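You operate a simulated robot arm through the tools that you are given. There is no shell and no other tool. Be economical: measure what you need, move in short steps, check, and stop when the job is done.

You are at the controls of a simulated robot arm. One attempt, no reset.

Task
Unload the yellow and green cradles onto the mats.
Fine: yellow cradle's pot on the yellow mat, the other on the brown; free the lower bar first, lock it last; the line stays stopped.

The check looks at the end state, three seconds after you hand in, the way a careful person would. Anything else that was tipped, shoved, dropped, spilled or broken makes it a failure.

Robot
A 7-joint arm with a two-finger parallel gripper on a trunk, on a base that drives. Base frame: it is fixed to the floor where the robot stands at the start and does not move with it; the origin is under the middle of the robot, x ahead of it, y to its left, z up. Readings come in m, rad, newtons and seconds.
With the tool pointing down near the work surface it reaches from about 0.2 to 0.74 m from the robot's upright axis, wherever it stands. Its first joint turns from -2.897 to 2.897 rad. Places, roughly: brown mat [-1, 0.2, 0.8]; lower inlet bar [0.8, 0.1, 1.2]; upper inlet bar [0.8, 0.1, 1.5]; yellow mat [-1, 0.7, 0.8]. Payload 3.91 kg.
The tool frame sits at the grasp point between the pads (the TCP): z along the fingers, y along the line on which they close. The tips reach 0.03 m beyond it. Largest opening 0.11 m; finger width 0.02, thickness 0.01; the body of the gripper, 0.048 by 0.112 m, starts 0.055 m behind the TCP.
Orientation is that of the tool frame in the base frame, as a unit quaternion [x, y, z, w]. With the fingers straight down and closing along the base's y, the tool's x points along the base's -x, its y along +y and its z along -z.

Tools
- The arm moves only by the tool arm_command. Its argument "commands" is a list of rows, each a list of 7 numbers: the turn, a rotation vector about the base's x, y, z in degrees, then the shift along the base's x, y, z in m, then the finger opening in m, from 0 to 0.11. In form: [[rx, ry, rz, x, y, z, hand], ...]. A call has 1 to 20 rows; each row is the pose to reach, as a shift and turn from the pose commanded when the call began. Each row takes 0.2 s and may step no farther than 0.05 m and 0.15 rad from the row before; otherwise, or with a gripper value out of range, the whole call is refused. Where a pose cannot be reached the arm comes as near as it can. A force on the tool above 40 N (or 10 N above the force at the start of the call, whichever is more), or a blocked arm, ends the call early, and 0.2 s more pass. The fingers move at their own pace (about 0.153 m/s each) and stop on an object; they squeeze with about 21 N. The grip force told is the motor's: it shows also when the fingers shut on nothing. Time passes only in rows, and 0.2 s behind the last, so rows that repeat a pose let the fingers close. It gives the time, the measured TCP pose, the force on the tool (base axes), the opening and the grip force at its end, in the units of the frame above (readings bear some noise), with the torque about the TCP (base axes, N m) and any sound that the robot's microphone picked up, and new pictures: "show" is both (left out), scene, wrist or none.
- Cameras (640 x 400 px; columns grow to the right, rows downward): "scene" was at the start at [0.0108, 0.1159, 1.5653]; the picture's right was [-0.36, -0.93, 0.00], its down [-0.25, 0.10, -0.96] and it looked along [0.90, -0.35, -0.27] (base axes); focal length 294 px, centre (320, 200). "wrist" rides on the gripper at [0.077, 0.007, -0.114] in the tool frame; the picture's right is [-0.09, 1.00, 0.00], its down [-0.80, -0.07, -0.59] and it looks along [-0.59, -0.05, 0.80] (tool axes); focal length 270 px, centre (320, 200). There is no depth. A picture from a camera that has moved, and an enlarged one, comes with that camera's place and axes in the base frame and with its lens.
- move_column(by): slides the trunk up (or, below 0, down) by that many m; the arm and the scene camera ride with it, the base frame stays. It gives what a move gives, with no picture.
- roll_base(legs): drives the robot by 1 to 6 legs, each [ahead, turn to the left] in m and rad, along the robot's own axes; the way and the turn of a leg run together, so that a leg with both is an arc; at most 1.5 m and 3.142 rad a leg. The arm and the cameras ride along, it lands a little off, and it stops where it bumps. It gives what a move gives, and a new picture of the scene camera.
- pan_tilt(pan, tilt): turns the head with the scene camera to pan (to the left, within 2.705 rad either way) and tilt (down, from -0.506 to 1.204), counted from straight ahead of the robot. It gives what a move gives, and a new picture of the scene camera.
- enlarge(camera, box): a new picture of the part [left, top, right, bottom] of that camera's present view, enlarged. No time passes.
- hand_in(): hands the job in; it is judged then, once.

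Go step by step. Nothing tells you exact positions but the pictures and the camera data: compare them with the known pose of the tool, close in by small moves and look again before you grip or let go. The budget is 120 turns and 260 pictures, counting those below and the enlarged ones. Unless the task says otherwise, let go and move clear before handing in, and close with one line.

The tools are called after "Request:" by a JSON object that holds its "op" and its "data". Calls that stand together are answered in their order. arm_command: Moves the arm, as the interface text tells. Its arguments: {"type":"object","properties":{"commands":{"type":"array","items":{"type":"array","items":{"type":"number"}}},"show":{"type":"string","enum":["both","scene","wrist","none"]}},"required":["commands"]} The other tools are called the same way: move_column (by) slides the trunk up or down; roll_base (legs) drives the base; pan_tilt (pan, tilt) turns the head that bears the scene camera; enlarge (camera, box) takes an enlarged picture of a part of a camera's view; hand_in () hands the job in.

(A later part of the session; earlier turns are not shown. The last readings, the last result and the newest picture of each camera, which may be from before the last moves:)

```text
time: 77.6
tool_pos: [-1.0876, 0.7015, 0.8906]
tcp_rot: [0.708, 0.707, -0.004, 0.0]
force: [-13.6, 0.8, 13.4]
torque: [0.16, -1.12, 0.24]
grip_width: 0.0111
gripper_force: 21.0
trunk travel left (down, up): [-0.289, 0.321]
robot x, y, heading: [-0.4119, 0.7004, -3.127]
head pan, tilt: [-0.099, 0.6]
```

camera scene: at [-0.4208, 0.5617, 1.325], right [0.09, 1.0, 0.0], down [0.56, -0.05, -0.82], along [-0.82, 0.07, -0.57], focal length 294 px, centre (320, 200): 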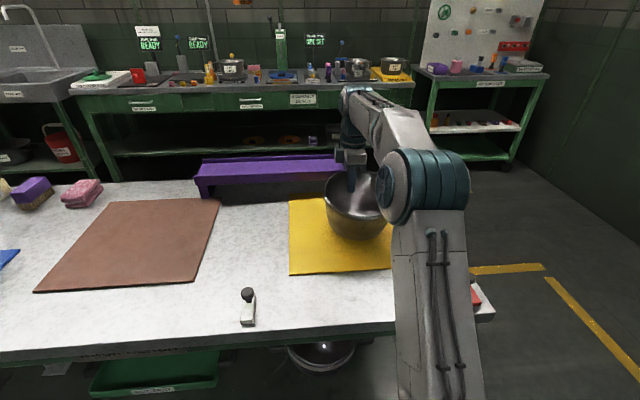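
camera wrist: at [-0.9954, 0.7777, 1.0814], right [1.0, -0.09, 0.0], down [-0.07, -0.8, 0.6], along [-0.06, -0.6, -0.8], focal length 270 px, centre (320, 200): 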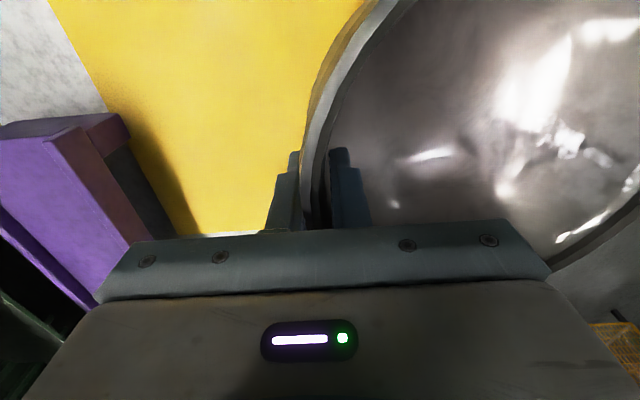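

The pot touched at TCP z ≈ 0.899, and the last step pressed it. I ease back up and release.

Request:
{"op": "arm_command", "data": {"commands": [[0, 0, 0, 0, 0, 0.004, 0], [0, 0, 0, 0, 0, 0.007, 0], [0, 0, 0, 0, 0, 0.007, 0]], "show": "scene"}}

Request:
{"op": "arm_command", "data": {"commands": [[0, 0, 0, 0, 0, 0, 0.014], [0, 0, 0, 0, 0, 0, 0.02], [0, 0, 0, 0, 0, 0, 0.03], [0, 0, 0, 0, 0, 0, 0.03]]}}

```text
time: 78.4
tool_pos: [-1.0879, 0.7018, 0.8968]
tcp_rot: [0.708, 0.706, -0.003, 0.001]
force: [-0.3, 0.5, -5.1]
torque: [-0.12, 0.47, 0.0]
grip_width: 0.011
gripper_force: 20.3
trunk travel left (down, up): [-0.289, 0.321]
robot x, y, heading: [-0.4126, 0.7025, -3.128]
head pan, tilt: [-0.099, 0.6]
camera scene: at [-0.4206, 0.5617, 1.3249], right [0.09, 1.0, 0.0], down [0.56, -0.05, -0.82], along [-0.82, 0.07, -0.57], focal length 294 px, centre (320, 200)
```

scene: 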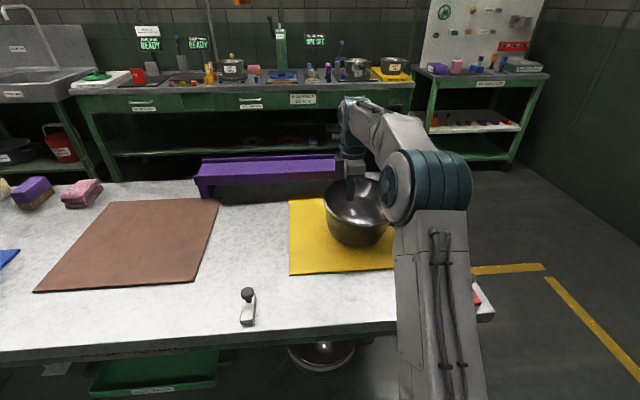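

```text
time: 79.4
tool_pos: [-1.0889, 0.7005, 0.8983]
tcp_rot: [0.708, 0.706, -0.004, 0.001]
force: [-4.0, -1.2, -0.5]
torque: [0.0, -0.08, 0.04]
grip_width: 0.0313
gripper_force: 1.4
trunk travel left (down, up): [-0.289, 0.321]
robot x, y, heading: [-0.411, 0.7021, -3.124]
head pan, tilt: [-0.099, 0.6]
camera scene: at [-0.4207, 0.5617, 1.325], right [0.09, 1.0, 0.0], down [0.56, -0.05, -0.82], along [-0.82, 0.07, -0.57], focal length 294 px, centre (320, 200)
camera wrist: at [-1.0799, 0.7773, 1.0127], right [1.0, -0.09, 0.0], down [-0.07, -0.8, 0.6], along [-0.06, -0.6, -0.8], focal length 270 px, centre (320, 200)
```

scene: 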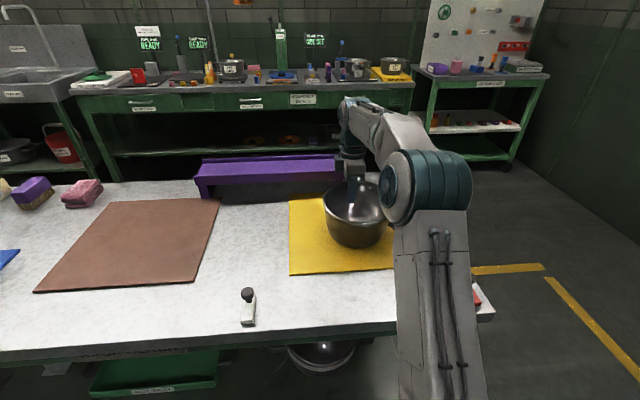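
wrist: 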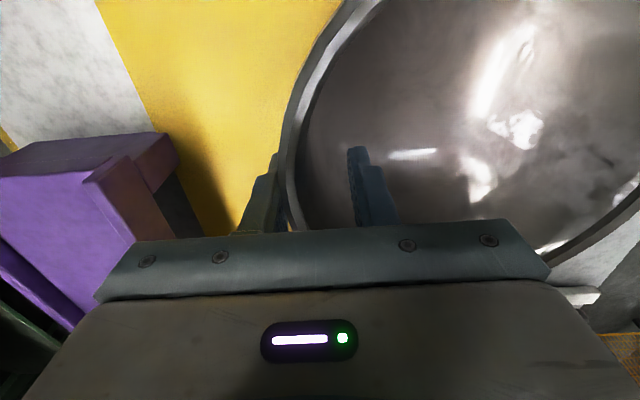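

Released; the outer finger just touches the rim. I centre the fingers and rise straight up.

Request:
{"op": "arm_command", "data": {"commands": [[0, 0, 0, -0.006, 0, 0, 0.036], [0, 0, 0, -0.008, 0, 0.0, 0.04], [0, 0, 0, -0.008, 0, 0.02, 0.04], [0, 0, 0, -0.008, 0, 0.05, 0.04], [0, 0, 0, -0.008, 0, 0.09, 0.04], [0, 0, 0, -0.008, 0, 0.13, 0.04], [0, 0, 0, 0.03, 0, 0.16, 0.04], [0, 0, 0, 0.07, 0, 0.2, 0.04]]}}

Request:
{"op": "enlarge", "data": {"camera": "scene", "box": [270, 120, 470, 290]}}

```text
refused: row 8 steps farther than a row can; nothing moved
```

```text
2.35 times, centred on (370, 205) of scene
camera zoom: at [-0.4207, 0.5617, 1.325], right [0.09, 1.0, 0.0], down [0.56, -0.05, -0.82], along [-0.82, 0.07, -0.57], focal length 691 px, centre (202, 188)
```

zoom: 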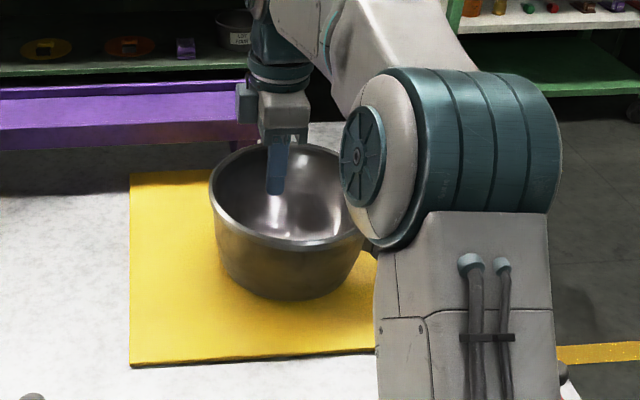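

The pot stands flat on the yellow mat. I repeat the withdrawal with smaller steps.

Request:
{"op": "arm_command", "data": {"commands": [[0, 0, 0, -0.006, 0, 0, 0.036], [0, 0, 0, -0.008, 0, 0.0, 0.04], [0, 0, 0, -0.008, 0, 0.02, 0.04], [0, 0, 0, -0.008, 0, 0.05, 0.04], [0, 0, 0, -0.008, 0, 0.09, 0.04], [0, 0, 0, -0.008, 0, 0.13, 0.04], [0, 0, 0, 0.02, 0, 0.165, 0.04], [0, 0, 0, 0.055, 0, 0.195, 0.04]]}}

Request:
{"op": "enlarge", "data": {"camera": "scene", "box": [270, 120, 470, 290]}}

```text
time: 81.2
tool_pos: [-1.0327, 0.7018, 1.0941]
tcp_rot: [0.709, 0.706, -0.002, 0.001]
force: [-0.2, -0.5, -0.2]
torque: [0.0, 0.01, 0.01]
grip_width: 0.04
gripper_force: 0.0
trunk travel left (down, up): [-0.289, 0.321]
robot x, y, heading: [-0.4112, 0.7048, -3.127]
head pan, tilt: [-0.099, 0.6]
camera scene: at [-0.4201, 0.5617, 1.3249], right [0.09, 1.0, 0.0], down [0.56, -0.05, -0.83], along [-0.82, 0.07, -0.56], focal length 294 px, centre (320, 200)
camera wrist: at [-1.0245, 0.7786, 1.2095], right [1.0, -0.09, 0.0], down [-0.07, -0.8, 0.6], along [-0.06, -0.6, -0.8], focal length 270 px, centre (320, 200)
```

scene: 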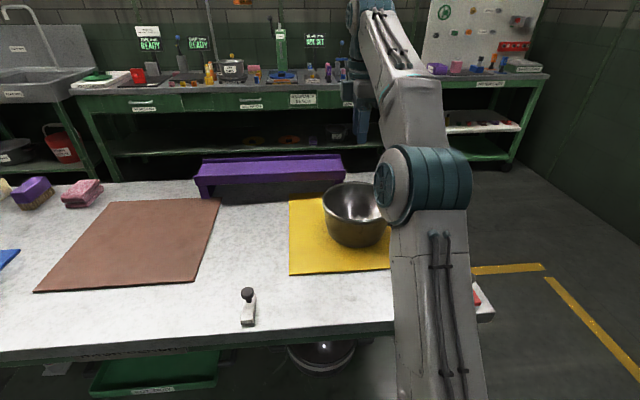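
wrist: 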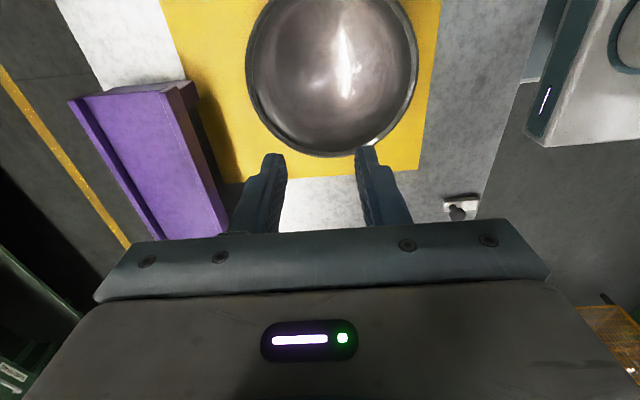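

```text
2.35 times, centred on (370, 205) of scene
camera zoom: at [-0.4201, 0.5617, 1.3249], right [0.09, 1.0, 0.0], down [0.56, -0.05, -0.83], along [-0.82, 0.07, -0.56], focal length 691 px, centre (202, 188)
```

zoom: 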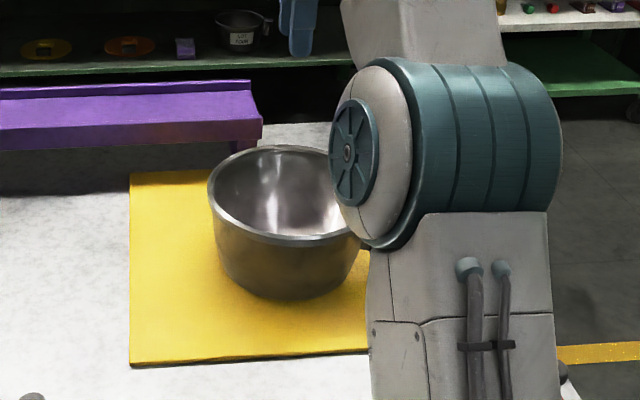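

Pot 1 stands on the yellow mat. I retract the arm to the forward pose and drive back to the rack.

Request:
{"op": "arm_command", "data": {"commands": [[0, 8, 0, 0.03, 0, 0.03, 0.04], [0, 16, 0, 0.06, 0, 0.06, 0.04], [0, 24, 0, 0.09, 0, 0.09, 0.04], [0, 32, 0, 0.12, 0, 0.11, 0.04], [0, 40, 0, 0.15, 0, 0.13, 0.04], [0, 48, 0, 0.18, 0, 0.15, 0.04], [0, 56, 0, 0.2, 0, 0.17, 0.04], [0, 64, 0, 0.22, 0, 0.19, 0.04], [0, 72, 0, 0.22, 0, 0.21, 0.04], [0, 72, 0, 0.22, 0, 0.21, 0.04]], "show": "none"}}

Request:
{"op": "roll_base", "data": {"legs": [[0, -1.19], [-0.68, 0], [0, -1.945]]}}

```text
time: 83.6
tool_pos: [-0.8529, 0.7028, 1.2675]
tcp_rot: [0.589, 0.59, -0.39, -0.391]
force: [0.4, 0.5, 0.2]
torque: [-0.01, -0.02, 0.0]
grip_width: 0.0398
gripper_force: 0.0
trunk travel left (down, up): [-0.289, 0.321]
robot x, y, heading: [-0.4128, 0.7028, -3.122]
head pan, tilt: [-0.099, 0.6]
stopped in row 10: the arm was blocked; the commanded pose is now the measured one
```

```text
time: 94.9
tool_pos: [0.2961, 0.0951, 1.2682]
tcp_rot: [0.601, -0.577, 0.383, -0.399]
force: [-0.8, 0.2, 0.2]
torque: [0.03, -0.04, 0.01]
grip_width: 0.0402
gripper_force: 0.0
trunk travel left (down, up): [-0.289, 0.321]
robot x, y, heading: [-0.1442, 0.0745, 0.056]
head pan, tilt: [-0.099, 0.6]
camera scene: at [-0.141, 0.2166, 1.325], right [-0.04, -1.0, 0.0], down [-0.56, 0.02, -0.83], along [0.82, -0.04, -0.56], focal length 294 px, centre (320, 200)
```

scene: 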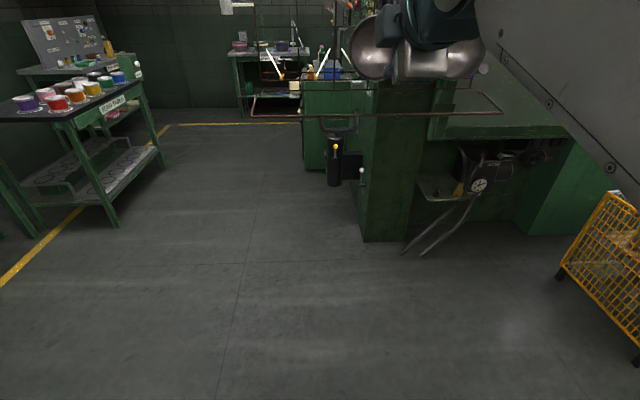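

Request:
{"op": "roll_base", "data": {"legs": [[0, -0.052], [0.295, 0]]}}

Request:
{"op": "pan_tilt", "data": {"pan": 0.0, "tilt": 0.2}}

```text
time: 97.3
tool_pos: [0.5872, 0.0756, 1.2696]
tcp_rot: [-0.588, 0.591, -0.393, 0.389]
force: [-1.2, -0.1, 0.2]
torque: [0.0, -0.02, 0.01]
grip_width: 0.0401
gripper_force: 0.0
trunk travel left (down, up): [-0.289, 0.321]
robot x, y, heading: [0.1453, 0.0777, 0.01]
head pan, tilt: [-0.099, 0.6]
camera scene: at [0.1556, 0.218, 1.325], right [-0.09, -1.0, 0.0], down [-0.56, 0.05, -0.83], along [0.82, -0.07, -0.56], focal length 294 px, centre (320, 200)
```

scene: 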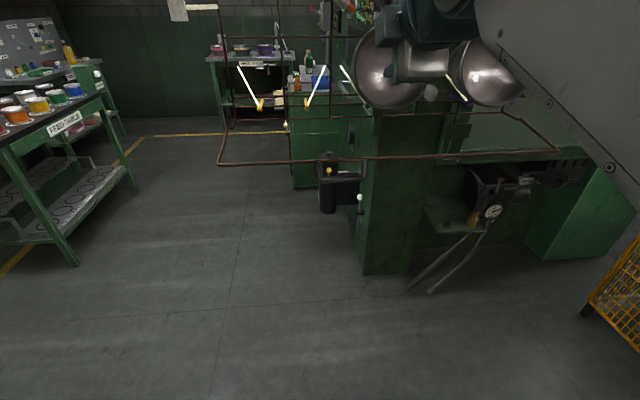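

```text
time: 98.2
tool_pos: [0.5873, 0.0773, 1.2689]
tcp_rot: [-0.588, 0.592, -0.391, 0.389]
force: [-0.6, 0.0, 0.1]
torque: [0.01, 0.04, -0.03]
grip_width: 0.0399
gripper_force: 0.0
trunk travel left (down, up): [-0.289, 0.321]
robot x, y, heading: [0.1441, 0.0791, 0.012]
head pan, tilt: [0.0, 0.201]
camera scene: at [0.1608, 0.2269, 1.3617], right [0.01, -1.0, 0.0], down [-0.2, 0.0, -0.98], along [0.98, 0.01, -0.2], focal length 294 px, centre (320, 200)
```

scene: 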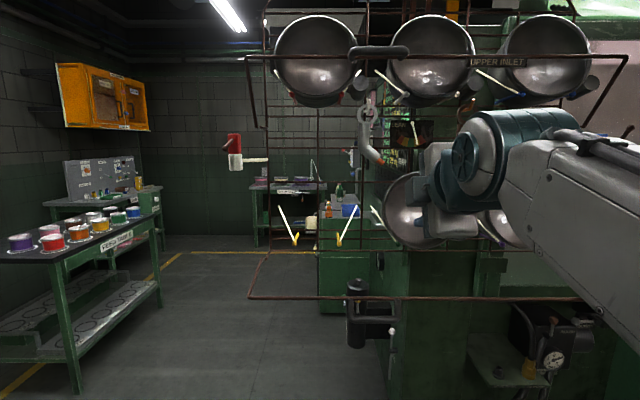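

The rack leans a little to the right now. I look at the gauge and at pot 2.

Request:
{"op": "enlarge", "data": {"camera": "scene", "box": [340, 80, 460, 160]}}

Request:
{"op": "arm_command", "data": {"commands": [[0, -5, 0, 0.03, -0.02, 0.03, 0.05], [0, -5, 0, 0.06, -0.04, 0.06, 0.05], [0, -5, 0, 0.1, -0.06, 0.06, 0.05], [0, -5, 0, 0.14, -0.08, 0.055, 0.05], [0, -5, 0, 0.15, -0.08, 0.05, 0.05], [0, -5, 0, 0.15, -0.08, 0.05, 0.05]]}}

Request:
{"op": "enlarge", "data": {"camera": "wrist", "box": [160, 0, 480, 240]}}

```text
5.00 times, centred on (400, 120) of scene
camera zoom: at [0.1608, 0.2269, 1.3617], right [0.01, -1.0, 0.0], down [-0.2, 0.0, -0.98], along [0.98, 0.01, -0.2], focal length 1468 px, centre (-80, 600)
```

zoom: 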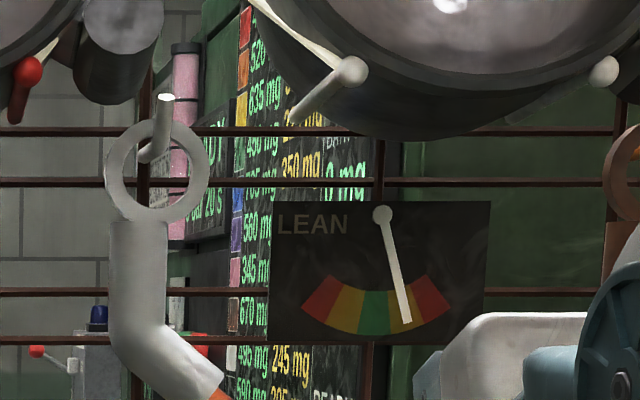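

```text
time: 99.6
tool_pos: [0.7367, -0.0034, 1.3195]
tcp_rot: [-0.571, 0.572, -0.418, 0.415]
force: [0.7, 1.4, 0.1]
torque: [0.01, -0.03, -0.01]
grip_width: 0.0499
gripper_force: 0.1
trunk travel left (down, up): [-0.289, 0.321]
robot x, y, heading: [0.1443, 0.0763, 0.012]
head pan, tilt: [0.0, 0.201]
camera scene: at [0.1607, 0.2269, 1.3618], right [0.01, -1.0, 0.0], down [-0.2, 0.0, -0.98], along [0.98, 0.01, -0.2], focal length 294 px, centre (320, 200)
camera wrist: at [0.6261, -0.0818, 1.3484], right [-0.31, 0.09, -0.95], down [-0.54, 0.8, 0.25], along [0.78, 0.59, -0.2], focal length 270 px, centre (320, 200)
```

scene: 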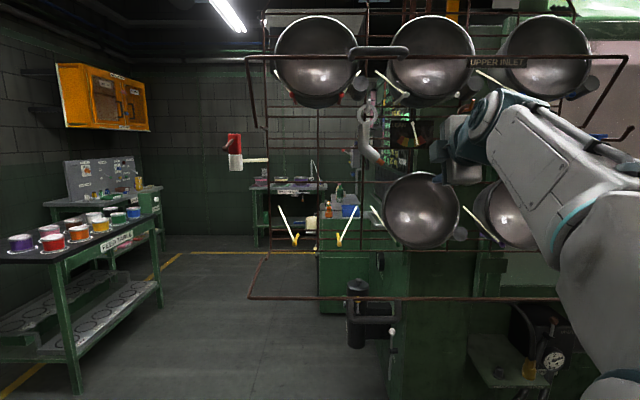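
wrist: 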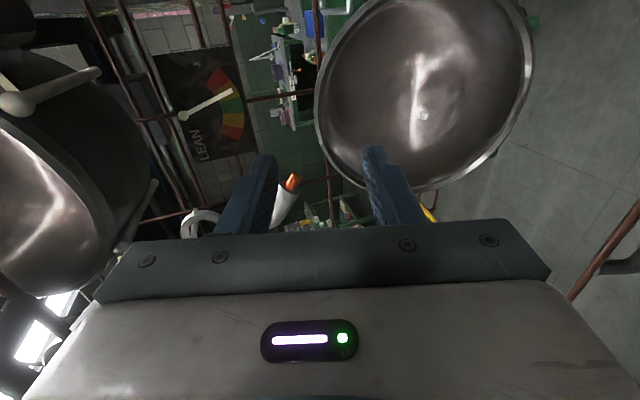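

```text
1.67 times, centred on (320, 120) of wrist
camera zoom: at [0.6261, -0.0818, 1.3484], right [-0.31, 0.09, -0.95], down [-0.54, 0.8, 0.25], along [0.78, 0.59, -0.2], focal length 450 px, centre (320, 333)
```

zoom: 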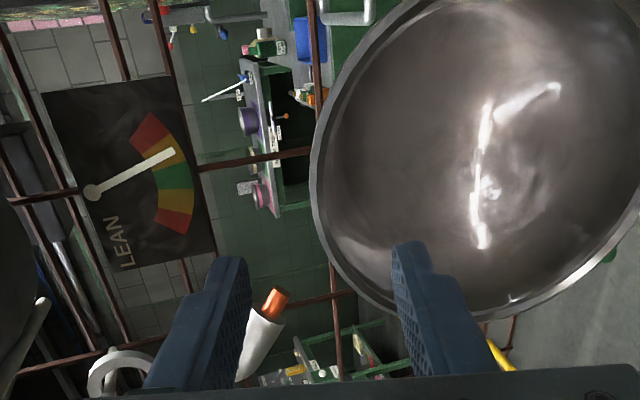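

Lean gauge is in the amber; pot 2 is central so it should change little. Its rim top is at (0.858, -0.006, 1.285); I advance onto it.

Request:
{"op": "arm_command", "data": {"commands": [[0, 0, 0, 0.03, -0.002, -0.008, 0.05], [0, 0, 0, 0.06, -0.002, -0.017, 0.05], [0, 0, 0, 0.085, -0.002, -0.024, 0.05], [0, 0, 0, 0.105, -0.002, -0.03, 0.05], [0, 0, 0, 0.12, -0.002, -0.034, 0.05], [0, 0, 0, 0.12, -0.002, -0.034, 0.05]], "show": "wrist"}}

Request:
{"op": "enlarge", "data": {"camera": "wrist", "box": [200, 50, 480, 240]}}

```text
time: 101.0
tool_pos: [0.8563, -0.006, 1.2826]
tcp_rot: [-0.57, 0.574, -0.417, 0.415]
force: [1.1, 0.2, -0.7]
torque: [-0.01, 0.05, 0.02]
grip_width: 0.05
gripper_force: 0.0
trunk travel left (down, up): [-0.289, 0.321]
robot x, y, heading: [0.142, 0.0755, 0.011]
head pan, tilt: [0.0, 0.201]
camera wrist: at [0.7456, -0.0841, 1.3139], right [-0.31, 0.09, -0.95], down [-0.54, 0.8, 0.25], along [0.78, 0.59, -0.2], focal length 270 px, centre (320, 200)
```

wrist: 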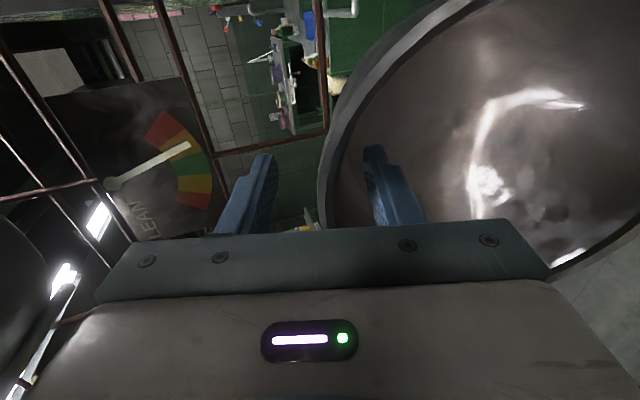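

```text
2.11 times, centred on (340, 145) of wrist
camera zoom: at [0.7456, -0.0841, 1.3139], right [-0.31, 0.09, -0.95], down [-0.54, 0.8, 0.25], along [0.78, 0.59, -0.2], focal length 569 px, centre (278, 316)
```

zoom: 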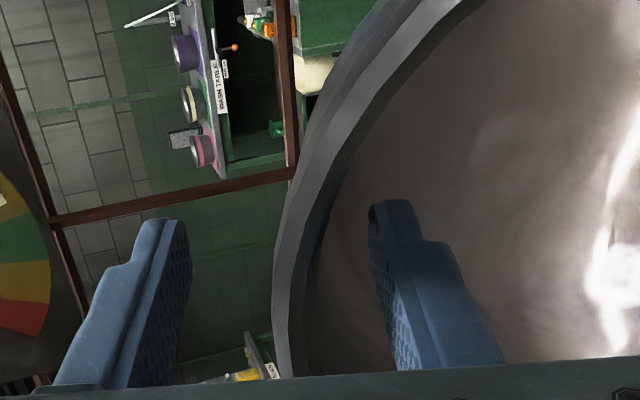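

Rim is centred; I advance 14 mm and close.

Request:
{"op": "arm_command", "data": {"commands": [[0, 0, 0, 0.014, 0, -0.004, 0.05], [0, 0, 0, 0.014, 0, -0.003, 0.03], [0, 0, 0, 0.014, 0, -0.003, 0.015], [0, 0, 0, 0.014, 0, -0.003, 0.0], [0, 0, 0, 0.014, 0, -0.003, 0.0], [0, 0, 0, 0.014, 0, -0.003, 0.0]], "show": "wrist"}}

Request:
{"op": "arm_command", "data": {"commands": [[0, 0, 0, -0.003, 0, 0.006, 0], [0, 0, 0, -0.006, 0, 0.013, 0], [0, 0, 0, -0.006, 0, 0.02, 0], [0, 0, 0, -0.006, 0, 0.02, 0]]}}

Request:
{"op": "enlarge", "data": {"camera": "scene", "box": [350, 140, 510, 260]}}

```text
time: 102.4
tool_pos: [0.8688, -0.0073, 1.2823]
tcp_rot: [-0.571, 0.573, -0.417, 0.415]
force: [-19.5, -0.6, -10.4]
torque: [0.06, 1.01, -0.1]
grip_width: 0.0113
gripper_force: 20.6
trunk travel left (down, up): [-0.289, 0.321]
robot x, y, heading: [0.145, 0.0764, 0.005]
head pan, tilt: [0.0, 0.201]
camera wrist: at [0.7569, -0.0852, 1.3122], right [-0.31, 0.09, -0.95], down [-0.54, 0.8, 0.25], along [0.78, 0.59, -0.2], focal length 270 px, centre (320, 200)
```

wrist: 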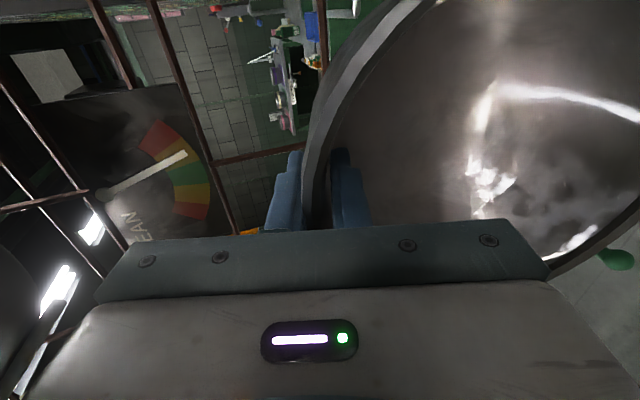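

```text
time: 103.4
tool_pos: [0.8654, -0.0054, 1.301]
tcp_rot: [-0.571, 0.573, -0.416, 0.415]
force: [-0.4, 0.4, -6.9]
torque: [0.08, 0.07, 0.01]
grip_width: 0.011
gripper_force: 20.8
trunk travel left (down, up): [-0.289, 0.321]
robot x, y, heading: [0.1456, 0.075, 0.013]
head pan, tilt: [0.0, 0.201]
camera scene: at [0.1616, 0.2268, 1.3618], right [0.01, -1.0, 0.0], down [-0.2, 0.0, -0.98], along [0.98, 0.01, -0.2], focal length 294 px, centre (320, 200)
camera wrist: at [0.7541, -0.0833, 1.3312], right [-0.31, 0.09, -0.95], down [-0.54, 0.8, 0.25], along [0.78, 0.59, -0.2], focal length 270 px, centre (320, 200)
```

scene: 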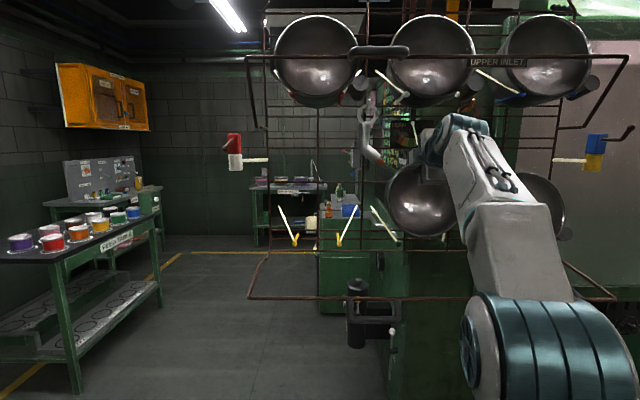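
wrist: 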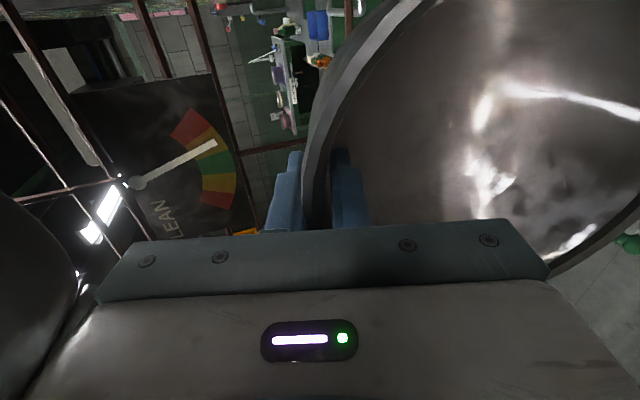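

```text
3.33 times, centred on (430, 200) of scene
camera zoom: at [0.1616, 0.2268, 1.3618], right [0.01, -1.0, 0.0], down [-0.2, 0.0, -0.98], along [0.98, 0.01, -0.2], focal length 979 px, centre (-47, 200)
```

zoom: 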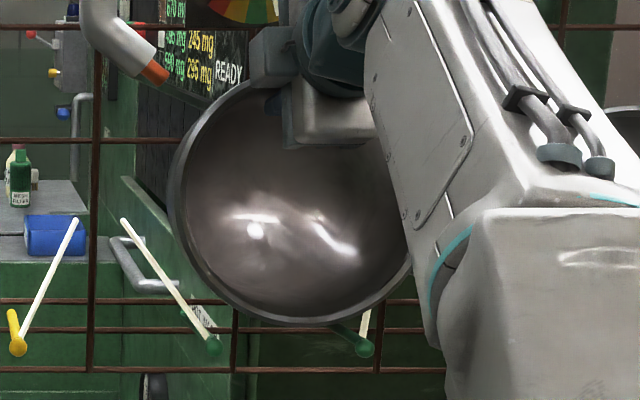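

Pot 2 is off its hooks. I draw it forward.

Request:
{"op": "arm_command", "data": {"commands": [[0, 0, 0, -0.004, 0, 0.01, 0], [0, 0, 0, -0.01, 0, 0.018, 0], [0, 0, 0, -0.03, 0, 0.02, 0], [0, 0, 0, -0.05, 0, 0.022, 0], [0, 0, 0, -0.07, 0, 0.024, 0], [0, 0, 0, -0.09, 0, 0.024, 0], [0, 0, 0, -0.11, 0, 0.024, 0], [0, 0, 0, -0.14, 0, 0.024, 0], [0, 0, 0, -0.17, 0, 0.024, 0], [0, 0, 0, -0.2, 0, 0.024, 0], [0, 0, 0, -0.23, 0, 0.024, 0], [0, 0, 0, -0.26, 0, 0.024, 0]]}}

Request:
{"op": "enlarge", "data": {"camera": "scene", "box": [230, 0, 630, 310]}}

```text
time: 106.0
tool_pos: [0.6031, -0.005, 1.3249]
tcp_rot: [-0.571, 0.573, -0.416, 0.415]
force: [0.4, -0.2, -6.5]
torque: [0.05, 0.09, 0.01]
grip_width: 0.0112
gripper_force: 21.0
trunk travel left (down, up): [-0.289, 0.321]
robot x, y, heading: [0.1429, 0.0782, 0.01]
head pan, tilt: [0.0, 0.201]
camera scene: at [0.161, 0.2268, 1.3618], right [0.01, -1.0, 0.0], down [-0.2, 0.0, -0.98], along [0.98, 0.01, -0.2], focal length 294 px, centre (320, 200)
camera wrist: at [0.4926, -0.0831, 1.3555], right [-0.31, 0.09, -0.95], down [-0.54, 0.8, 0.25], along [0.78, 0.59, -0.2], focal length 270 px, centre (320, 200)
```

scene: 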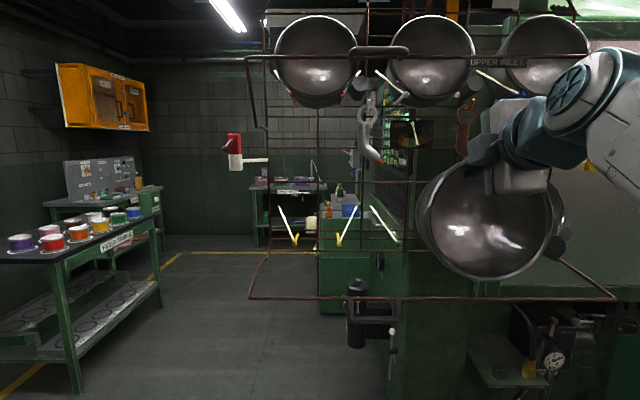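
wrist: 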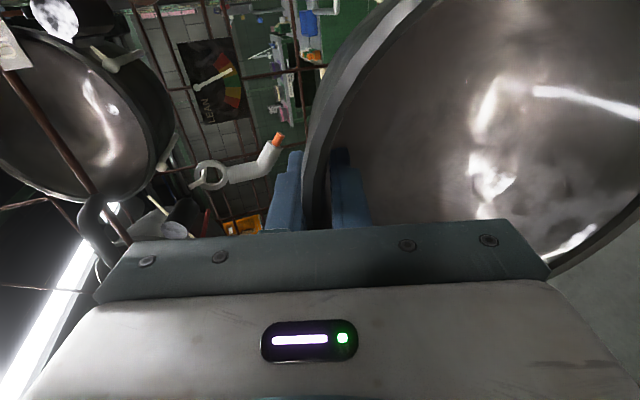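

```text
1.29 times, centred on (430, 155) of scene
camera zoom: at [0.161, 0.2268, 1.3618], right [0.01, -1.0, 0.0], down [-0.2, 0.0, -0.98], along [0.98, 0.01, -0.2], focal length 379 px, centre (178, 258)
```

zoom: 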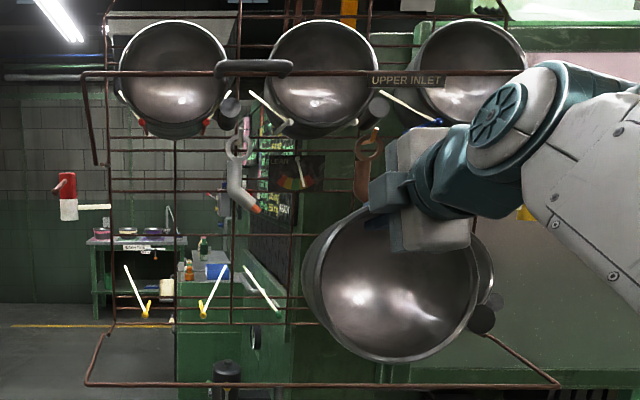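

Pot 2 is free. I back off, turn left by half a turn, and approach the brown mat.

Request:
{"op": "roll_base", "data": {"legs": [[-0.3, 0], [0, 3.11]]}}

Request:
{"op": "pan_tilt", "data": {"pan": 0.0, "tilt": 0.6}}

```text
time: 115.3
tool_pos: [-0.6087, 0.167, 1.3258]
tcp_rot: [0.579, 0.565, -0.411, -0.42]
force: [-0.8, -0.7, -5.7]
torque: [-0.05, -0.09, -0.05]
grip_width: 0.0109
gripper_force: 21.3
trunk travel left (down, up): [-0.289, 0.321]
robot x, y, heading: [-0.1504, 0.0755, 3.13]
head pan, tilt: [0.0, 0.201]
camera scene: at [-0.1704, -0.0749, 1.3618], right [0.01, 1.0, 0.0], down [0.2, 0.0, -0.98], along [-0.98, 0.01, -0.2], focal length 294 px, centre (320, 200)
```

scene: 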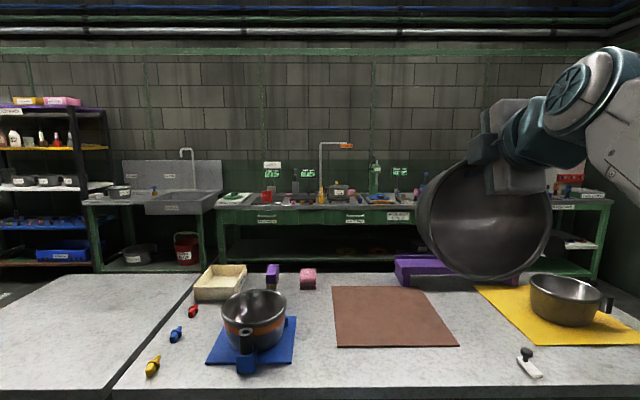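

```text
time: 116.2
tool_pos: [-0.6095, 0.1661, 1.3259]
tcp_rot: [0.578, 0.565, -0.411, -0.42]
force: [-0.3, -0.4, -5.7]
torque: [-0.06, -0.1, -0.02]
grip_width: 0.011
gripper_force: 21.3
trunk travel left (down, up): [-0.289, 0.321]
robot x, y, heading: [-0.1551, 0.076, 3.134]
head pan, tilt: [0.0, 0.6]
camera scene: at [-0.1656, -0.075, 1.3251], right [0.01, 1.0, 0.0], down [0.56, -0.01, -0.83], along [-0.83, 0.01, -0.56], focal length 294 px, centre (320, 200)
```

scene: 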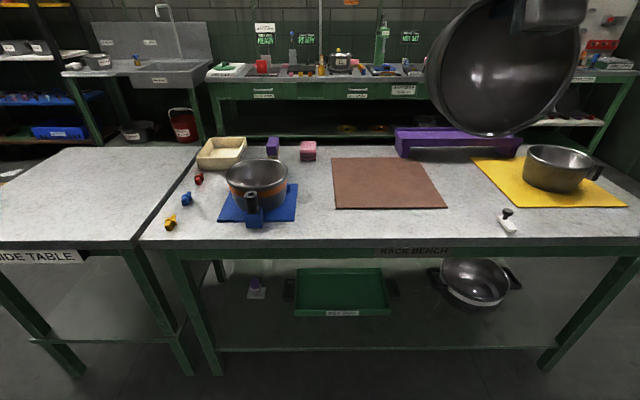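

The brown mat's centre is about (-1.03, 0.15). I drive ahead 0.255 m.

Request:
{"op": "roll_base", "data": {"legs": [[0.255, 0]]}}

Request:
{"op": "arm_command", "data": {"commands": [[0, -8, 0, -0.01, 0.0, 0, 0], [0, -16, 0, -0.02, 0.0, -0.01, 0], [0, -24, 0, -0.03, 0.0, -0.02, 0], [0, -32, 0, -0.04, 0.0, -0.04, 0], [0, -40, 0, -0.05, 0.0, -0.06, 0], [0, -48, 0, -0.06, 0.0, -0.08, 0], [0, -56, 0, -0.07, 0.0, -0.11, 0], [0, -64, 0, -0.08, 0.0, -0.14, 0], [0, -72, 0, -0.09, 0.0, -0.17, 0], [0, -72, 0, -0.1, 0, -0.2, 0], [0, -72, 0, -0.12, 0, -0.23, 0], [0, -72, 0, -0.12, 0, -0.25, 0]]}}

```text
time: 118.1
tool_pos: [-0.8667, 0.1676, 1.3238]
tcp_rot: [0.579, 0.566, -0.411, -0.42]
force: [-0.3, 0.2, -5.4]
torque: [-0.06, -0.11, 0.02]
grip_width: 0.0109
gripper_force: 21.4
trunk travel left (down, up): [-0.289, 0.321]
robot x, y, heading: [-0.4085, 0.0781, 3.132]
head pan, tilt: [0.0, 0.6]
camera scene: at [-0.4226, -0.0725, 1.325], right [0.01, 1.0, 0.0], down [0.57, 0.0, -0.82], along [-0.82, 0.01, -0.57], focal length 294 px, centre (320, 200)
```

scene: 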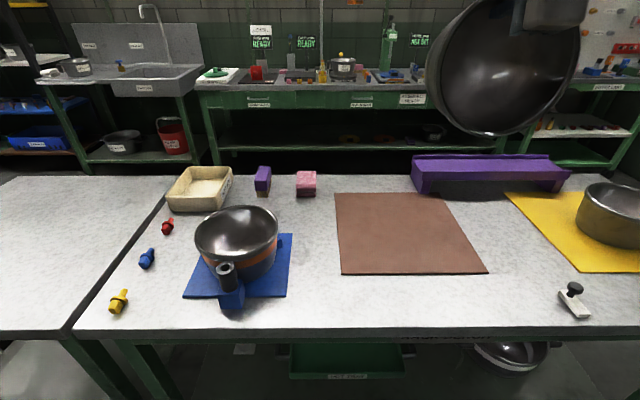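

```text
time: 120.7
tool_pos: [-0.9874, 0.1683, 1.0755]
tcp_rot: [0.709, 0.705, 0.007, -0.007]
force: [0.1, -0.2, -6.5]
torque: [-0.06, 0.51, 0.0]
grip_width: 0.011
gripper_force: 21.2
out of reach, approached as far as the arm can: row 9
trunk travel left (down, up): [-0.289, 0.321]
robot x, y, heading: [-0.4119, 0.0795, 3.133]
head pan, tilt: [0.0, 0.6]
camera scene: at [-0.4225, -0.0726, 1.325], right [0.01, 1.0, 0.0], down [0.57, 0.0, -0.82], along [-0.82, 0.01, -0.57], focal length 294 px, centre (320, 200)
camera wrist: at [-0.9787, 0.2413, 1.1929], right [1.0, -0.09, 0.0], down [-0.08, -0.81, 0.58], along [-0.06, -0.57, -0.82], focal length 270 px, centre (320, 200)
```

scene: 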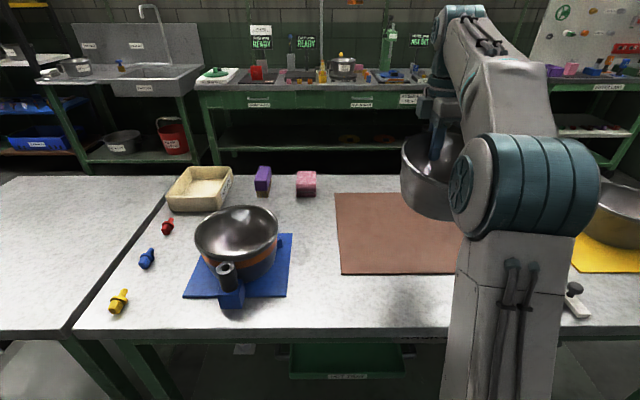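
wrist: 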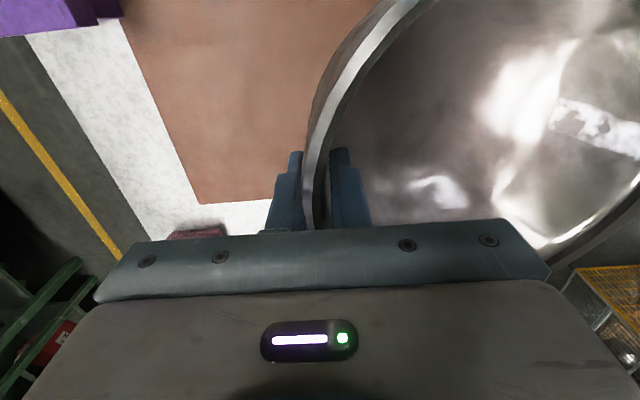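

The pot is upright. I descend, move outward over the mat centre and lower to just above contact.

Request:
{"op": "arm_command", "data": {"commands": [[0, 0, 0, 0, -0.004, -0.04, 0], [0, 0, 0, 0, -0.008, -0.08, 0], [0, 0, 0, 0, -0.012, -0.11, 0], [0, 0, 0, -0.03, -0.018, -0.11, 0], [0, 0, 0, -0.06, -0.018, -0.11, 0], [0, 0, 0, -0.1, -0.018, -0.11, 0], [0, 0, 0, -0.1, -0.018, -0.13, 0], [0, 0, 0, -0.1, -0.018, -0.15, 0], [0, 0, 0, -0.1, -0.018, -0.165, 0], [0, 0, 0, -0.1, -0.018, -0.165, 0]]}}

Request:
{"op": "enlarge", "data": {"camera": "scene", "box": [320, 130, 520, 290]}}

```text
time: 122.9
tool_pos: [-1.0866, 0.1487, 0.9092]
tcp_rot: [0.709, 0.705, 0.009, -0.007]
force: [0.2, -0.8, -6.3]
torque: [-0.06, 0.48, 0.01]
grip_width: 0.0109
gripper_force: 20.6
trunk travel left (down, up): [-0.289, 0.321]
robot x, y, heading: [-0.4103, 0.0773, 3.135]
head pan, tilt: [0.0, 0.6]
camera scene: at [-0.4228, -0.0726, 1.325], right [0.01, 1.0, 0.0], down [0.57, 0.0, -0.82], along [-0.82, 0.01, -0.57], focal length 294 px, centre (320, 200)
camera wrist: at [-1.0789, 0.2228, 1.0274], right [1.0, -0.09, 0.0], down [-0.08, -0.81, 0.58], along [-0.06, -0.57, -0.82], focal length 270 px, centre (320, 200)
```

scene: 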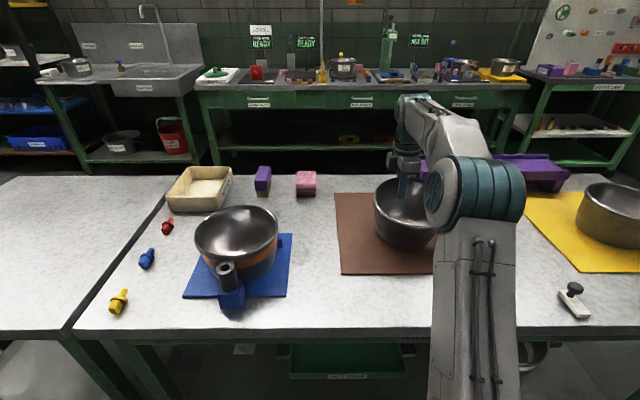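
wrist: 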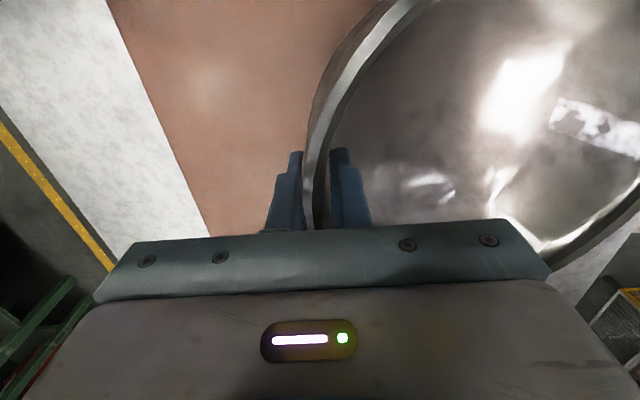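

```text
2.50 times, centred on (420, 210) of scene
camera zoom: at [-0.4228, -0.0726, 1.325], right [0.01, 1.0, 0.0], down [0.57, 0.0, -0.82], along [-0.82, 0.01, -0.57], focal length 734 px, centre (70, 175)
```

zoom: 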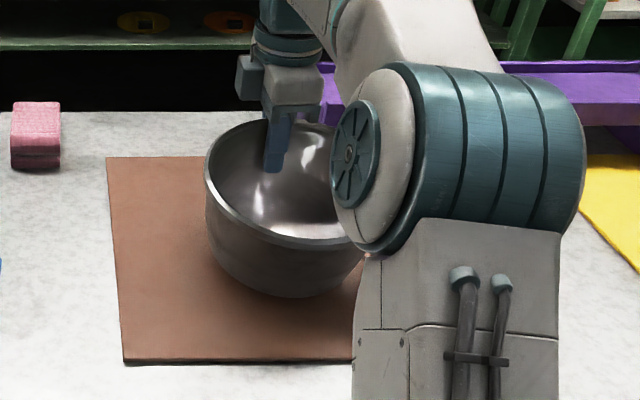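

Request:
{"op": "arm_command", "data": {"commands": [[0, 0, 0, 0, 0, -0.004, 0], [0, 0, 0, 0, 0, -0.008, 0], [0, 0, 0, 0, 0, -0.01, 0], [0, 0, 0, 0, 0, -0.01, 0]], "show": "none"}}

```text
time: 123.9
tool_pos: [-1.0872, 0.15, 0.9012]
tcp_rot: [0.71, 0.705, 0.007, -0.008]
force: [-2.8, -0.1, -0.9]
torque: [-0.08, 0.01, 0.0]
grip_width: 0.0109
gripper_force: 21.0
trunk travel left (down, up): [-0.289, 0.321]
robot x, y, heading: [-0.4092, 0.0775, 3.133]
head pan, tilt: [0.0, 0.6]
```

Contact: the load is off the tool. I open, centre the fingers and withdraw upward.

Request:
{"op": "arm_command", "data": {"commands": [[0, 0, 0, 0, 0, 0, 0.014], [0, 0, 0, 0, 0, 0, 0.02], [0, 0, 0, -0.002, 0, 0, 0.028], [0, 0, 0, -0.006, 0, 0, 0.036], [0, 0, 0, -0.006, 0, 0.0, 0.04], [0, 0, 0, -0.006, 0, 0.02, 0.04], [0, 0, 0, -0.006, 0, 0.05, 0.04], [0, 0, 0, -0.006, 0, 0.09, 0.04], [0, 0, 0, -0.006, 0, 0.13, 0.04], [0, 0, 0, 0.02, 0, 0.165, 0.04], [0, 0, 0, 0.055, 0, 0.195, 0.04]]}}

Request:
{"op": "enlarge", "data": {"camera": "scene", "box": [320, 130, 520, 290]}}

```text
time: 126.3
tool_pos: [-1.0301, 0.1487, 1.0973]
tcp_rot: [0.709, 0.705, 0.008, -0.007]
force: [-1.1, 0.9, 0.1]
torque: [-0.01, -0.03, 0.02]
grip_width: 0.0399
gripper_force: 0.1
out of reach, approached as far as the arm can: row 9, 10
trunk travel left (down, up): [-0.289, 0.321]
robot x, y, heading: [-0.4085, 0.0751, 3.137]
head pan, tilt: [0.0, 0.6]
camera scene: at [-0.4219, -0.0727, 1.3249], right [0.01, 1.0, 0.0], down [0.56, 0.0, -0.83], along [-0.83, 0.01, -0.56], focal length 294 px, centre (320, 200)
camera wrist: at [-1.0221, 0.2225, 1.2149], right [1.0, -0.09, 0.0], down [-0.08, -0.81, 0.58], along [-0.06, -0.57, -0.82], focal length 270 px, centre (320, 200)
```

scene: 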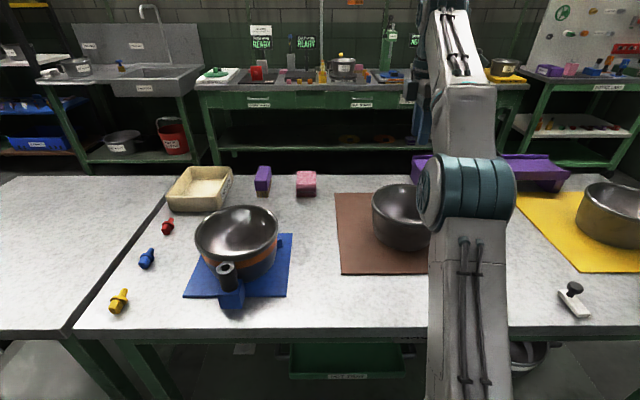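
wrist: 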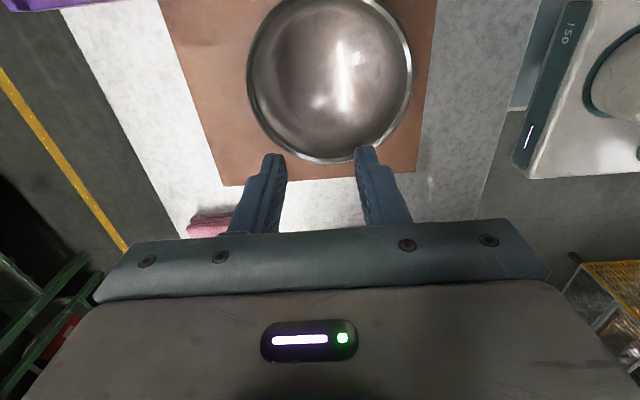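

```text
2.50 times, centred on (420, 210) of scene
camera zoom: at [-0.4219, -0.0727, 1.3249], right [0.01, 1.0, 0.0], down [0.56, 0.0, -0.83], along [-0.83, 0.01, -0.56], focal length 734 px, centre (70, 175)
```

zoom: 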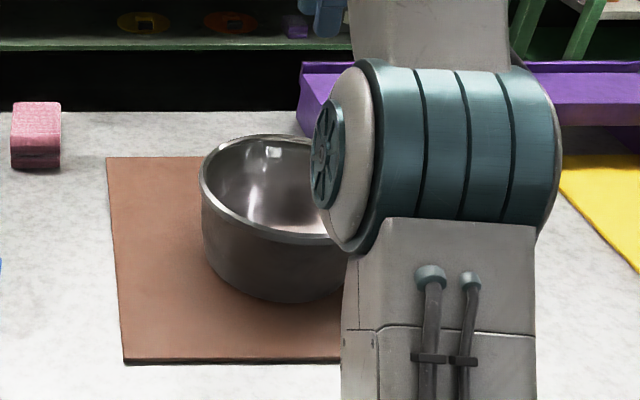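

Pot 2 is on the brown mat. I retract the arm and return to the rack to close the bar.

Request:
{"op": "arm_command", "data": {"commands": [[0, 8, 0, 0.03, 0, 0.02, 0.04], [0, 16, 0, 0.06, 0, 0.04, 0.04], [0, 24, 0, 0.09, 0, 0.06, 0.04], [0, 32, 0, 0.12, -0.01, 0.08, 0.04], [0, 40, 0, 0.14, -0.02, 0.1, 0.04], [0, 48, 0, 0.16, -0.04, 0.12, 0.04], [0, 56, 0, 0.17, -0.06, 0.13, 0.04], [0, 64, 0, 0.17, -0.08, 0.13, 0.04]], "show": "none"}}

Request:
{"op": "roll_base", "data": {"legs": [[-0.255, 0], [0, -3.13]]}}

```text
time: 128.1
tool_pos: [-0.8614, 0.0693, 1.2261]
tcp_rot: [0.605, 0.594, -0.37, -0.38]
force: [0.7, 0.7, -0.2]
torque: [0.0, 0.0, -0.02]
grip_width: 0.0401
gripper_force: 0.2
trunk travel left (down, up): [-0.289, 0.321]
robot x, y, heading: [-0.4094, 0.0723, 3.13]
head pan, tilt: [0.0, 0.6]
```

```text
time: 137.2
tool_pos: [0.2951, 0.1008, 1.2255]
tcp_rot: [0.605, -0.594, 0.372, -0.377]
force: [0.2, -0.9, 0.1]
torque: [-0.03, -0.02, -0.01]
grip_width: 0.0399
gripper_force: 0.0
trunk travel left (down, up): [-0.289, 0.321]
robot x, y, heading: [-0.1564, 0.0758, 0.03]
head pan, tilt: [0.0, 0.6]
camera scene: at [-0.1479, 0.2258, 1.325], right [0.03, -1.0, 0.0], down [-0.56, -0.02, -0.83], along [0.82, 0.02, -0.56], focal length 294 px, centre (320, 200)
```

scene: 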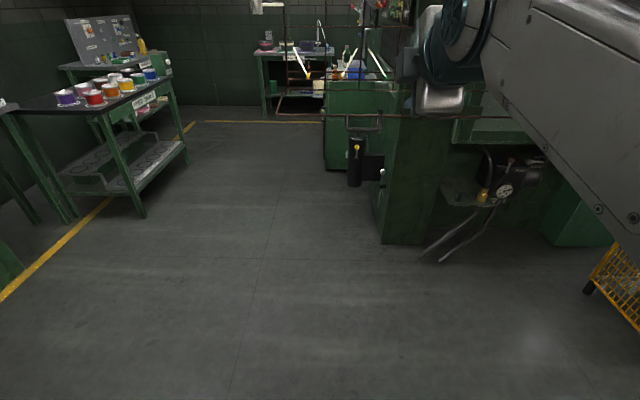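

Request:
{"op": "roll_base", "data": {"legs": [[0, -0.028], [0.295, 0]]}}

Request:
{"op": "pan_tilt", "data": {"pan": 0.0, "tilt": 0.3}}

Request:
{"op": "arm_command", "data": {"commands": [[0, 0, 0, 0.0, 0.01, -0.04, 0.05], [0, 0, 0, 0, 0.02, -0.08, 0.06], [0, 0, 0, 0, 0.03, -0.12, 0.06], [0, 0, 0, 0, 0.04, -0.16, 0.06], [0, 0, 0, 0.0, 0.04, -0.18, 0.06], [0, 0, 0, 0.0, 0.04, -0.18, 0.06]]}}

```text
time: 139.6
tool_pos: [0.5928, 0.0909, 1.2251]
tcp_rot: [-0.597, 0.602, -0.378, 0.372]
force: [0.0, -0.4, 0.9]
torque: [0.01, -0.03, -0.02]
grip_width: 0.0399
gripper_force: 0.1
trunk travel left (down, up): [-0.289, 0.321]
robot x, y, heading: [0.1403, 0.076, 0.005]
head pan, tilt: [0.0, 0.6]
camera scene: at [0.1524, 0.2263, 1.325], right [0.0, -1.0, 0.0], down [-0.56, 0.0, -0.83], along [0.83, 0.0, -0.56], focal length 294 px, centre (320, 200)
```

scene: 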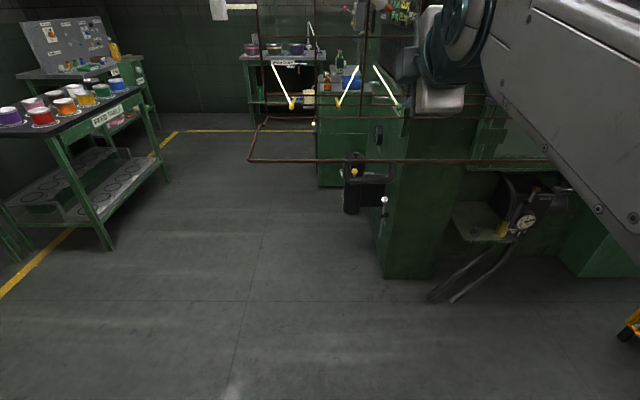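

```text
time: 140.3
tool_pos: [0.5929, 0.0905, 1.2264]
tcp_rot: [-0.598, 0.602, -0.377, 0.372]
force: [-0.1, -0.1, -0.4]
torque: [-0.01, -0.02, -0.01]
grip_width: 0.0401
gripper_force: 0.2
trunk travel left (down, up): [-0.289, 0.321]
robot x, y, heading: [0.1384, 0.0767, 0.006]
head pan, tilt: [0.0, 0.3]
camera scene: at [0.1573, 0.2263, 1.3524], right [0.0, -1.0, 0.0], down [-0.3, 0.0, -0.96], along [0.96, 0.0, -0.3], focal length 294 px, centre (320, 200)
```

scene: 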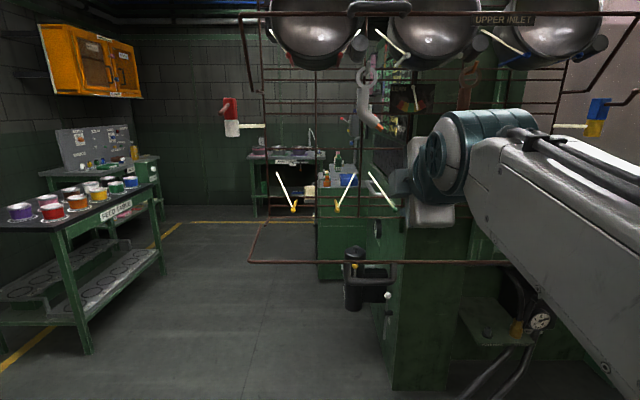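

```text
time: 141.8
tool_pos: [0.5965, 0.1298, 1.0377]
tcp_rot: [-0.602, 0.607, -0.369, 0.366]
force: [0.5, -0.3, 0.2]
torque: [-0.03, -0.01, -0.02]
grip_width: 0.0599
gripper_force: 0.2
trunk travel left (down, up): [-0.289, 0.321]
robot x, y, heading: [0.1423, 0.0768, 0.002]
head pan, tilt: [0.0, 0.3]
camera scene: at [0.1574, 0.2263, 1.3524], right [0.0, -1.0, 0.0], down [-0.3, 0.0, -0.96], along [0.96, 0.0, -0.3], focal length 294 px, centre (320, 200)
camera wrist: at [0.4914, 0.0533, 1.0852], right [-0.46, 0.09, -0.89], down [-0.49, 0.81, 0.33], along [0.74, 0.58, -0.32], focal length 270 px, centre (320, 200)
```

scene: 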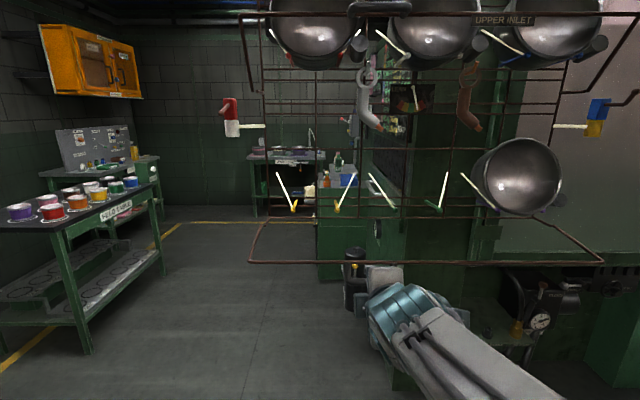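
wrist: 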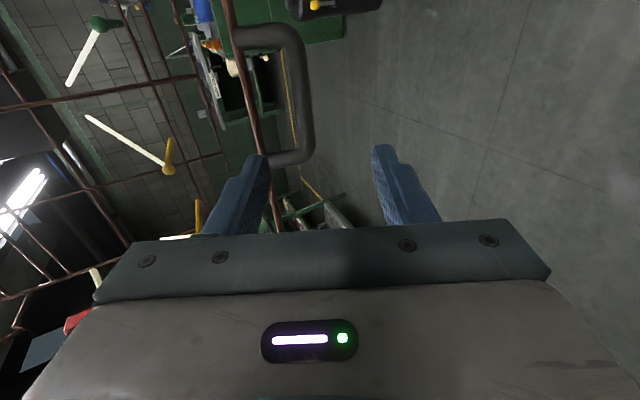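

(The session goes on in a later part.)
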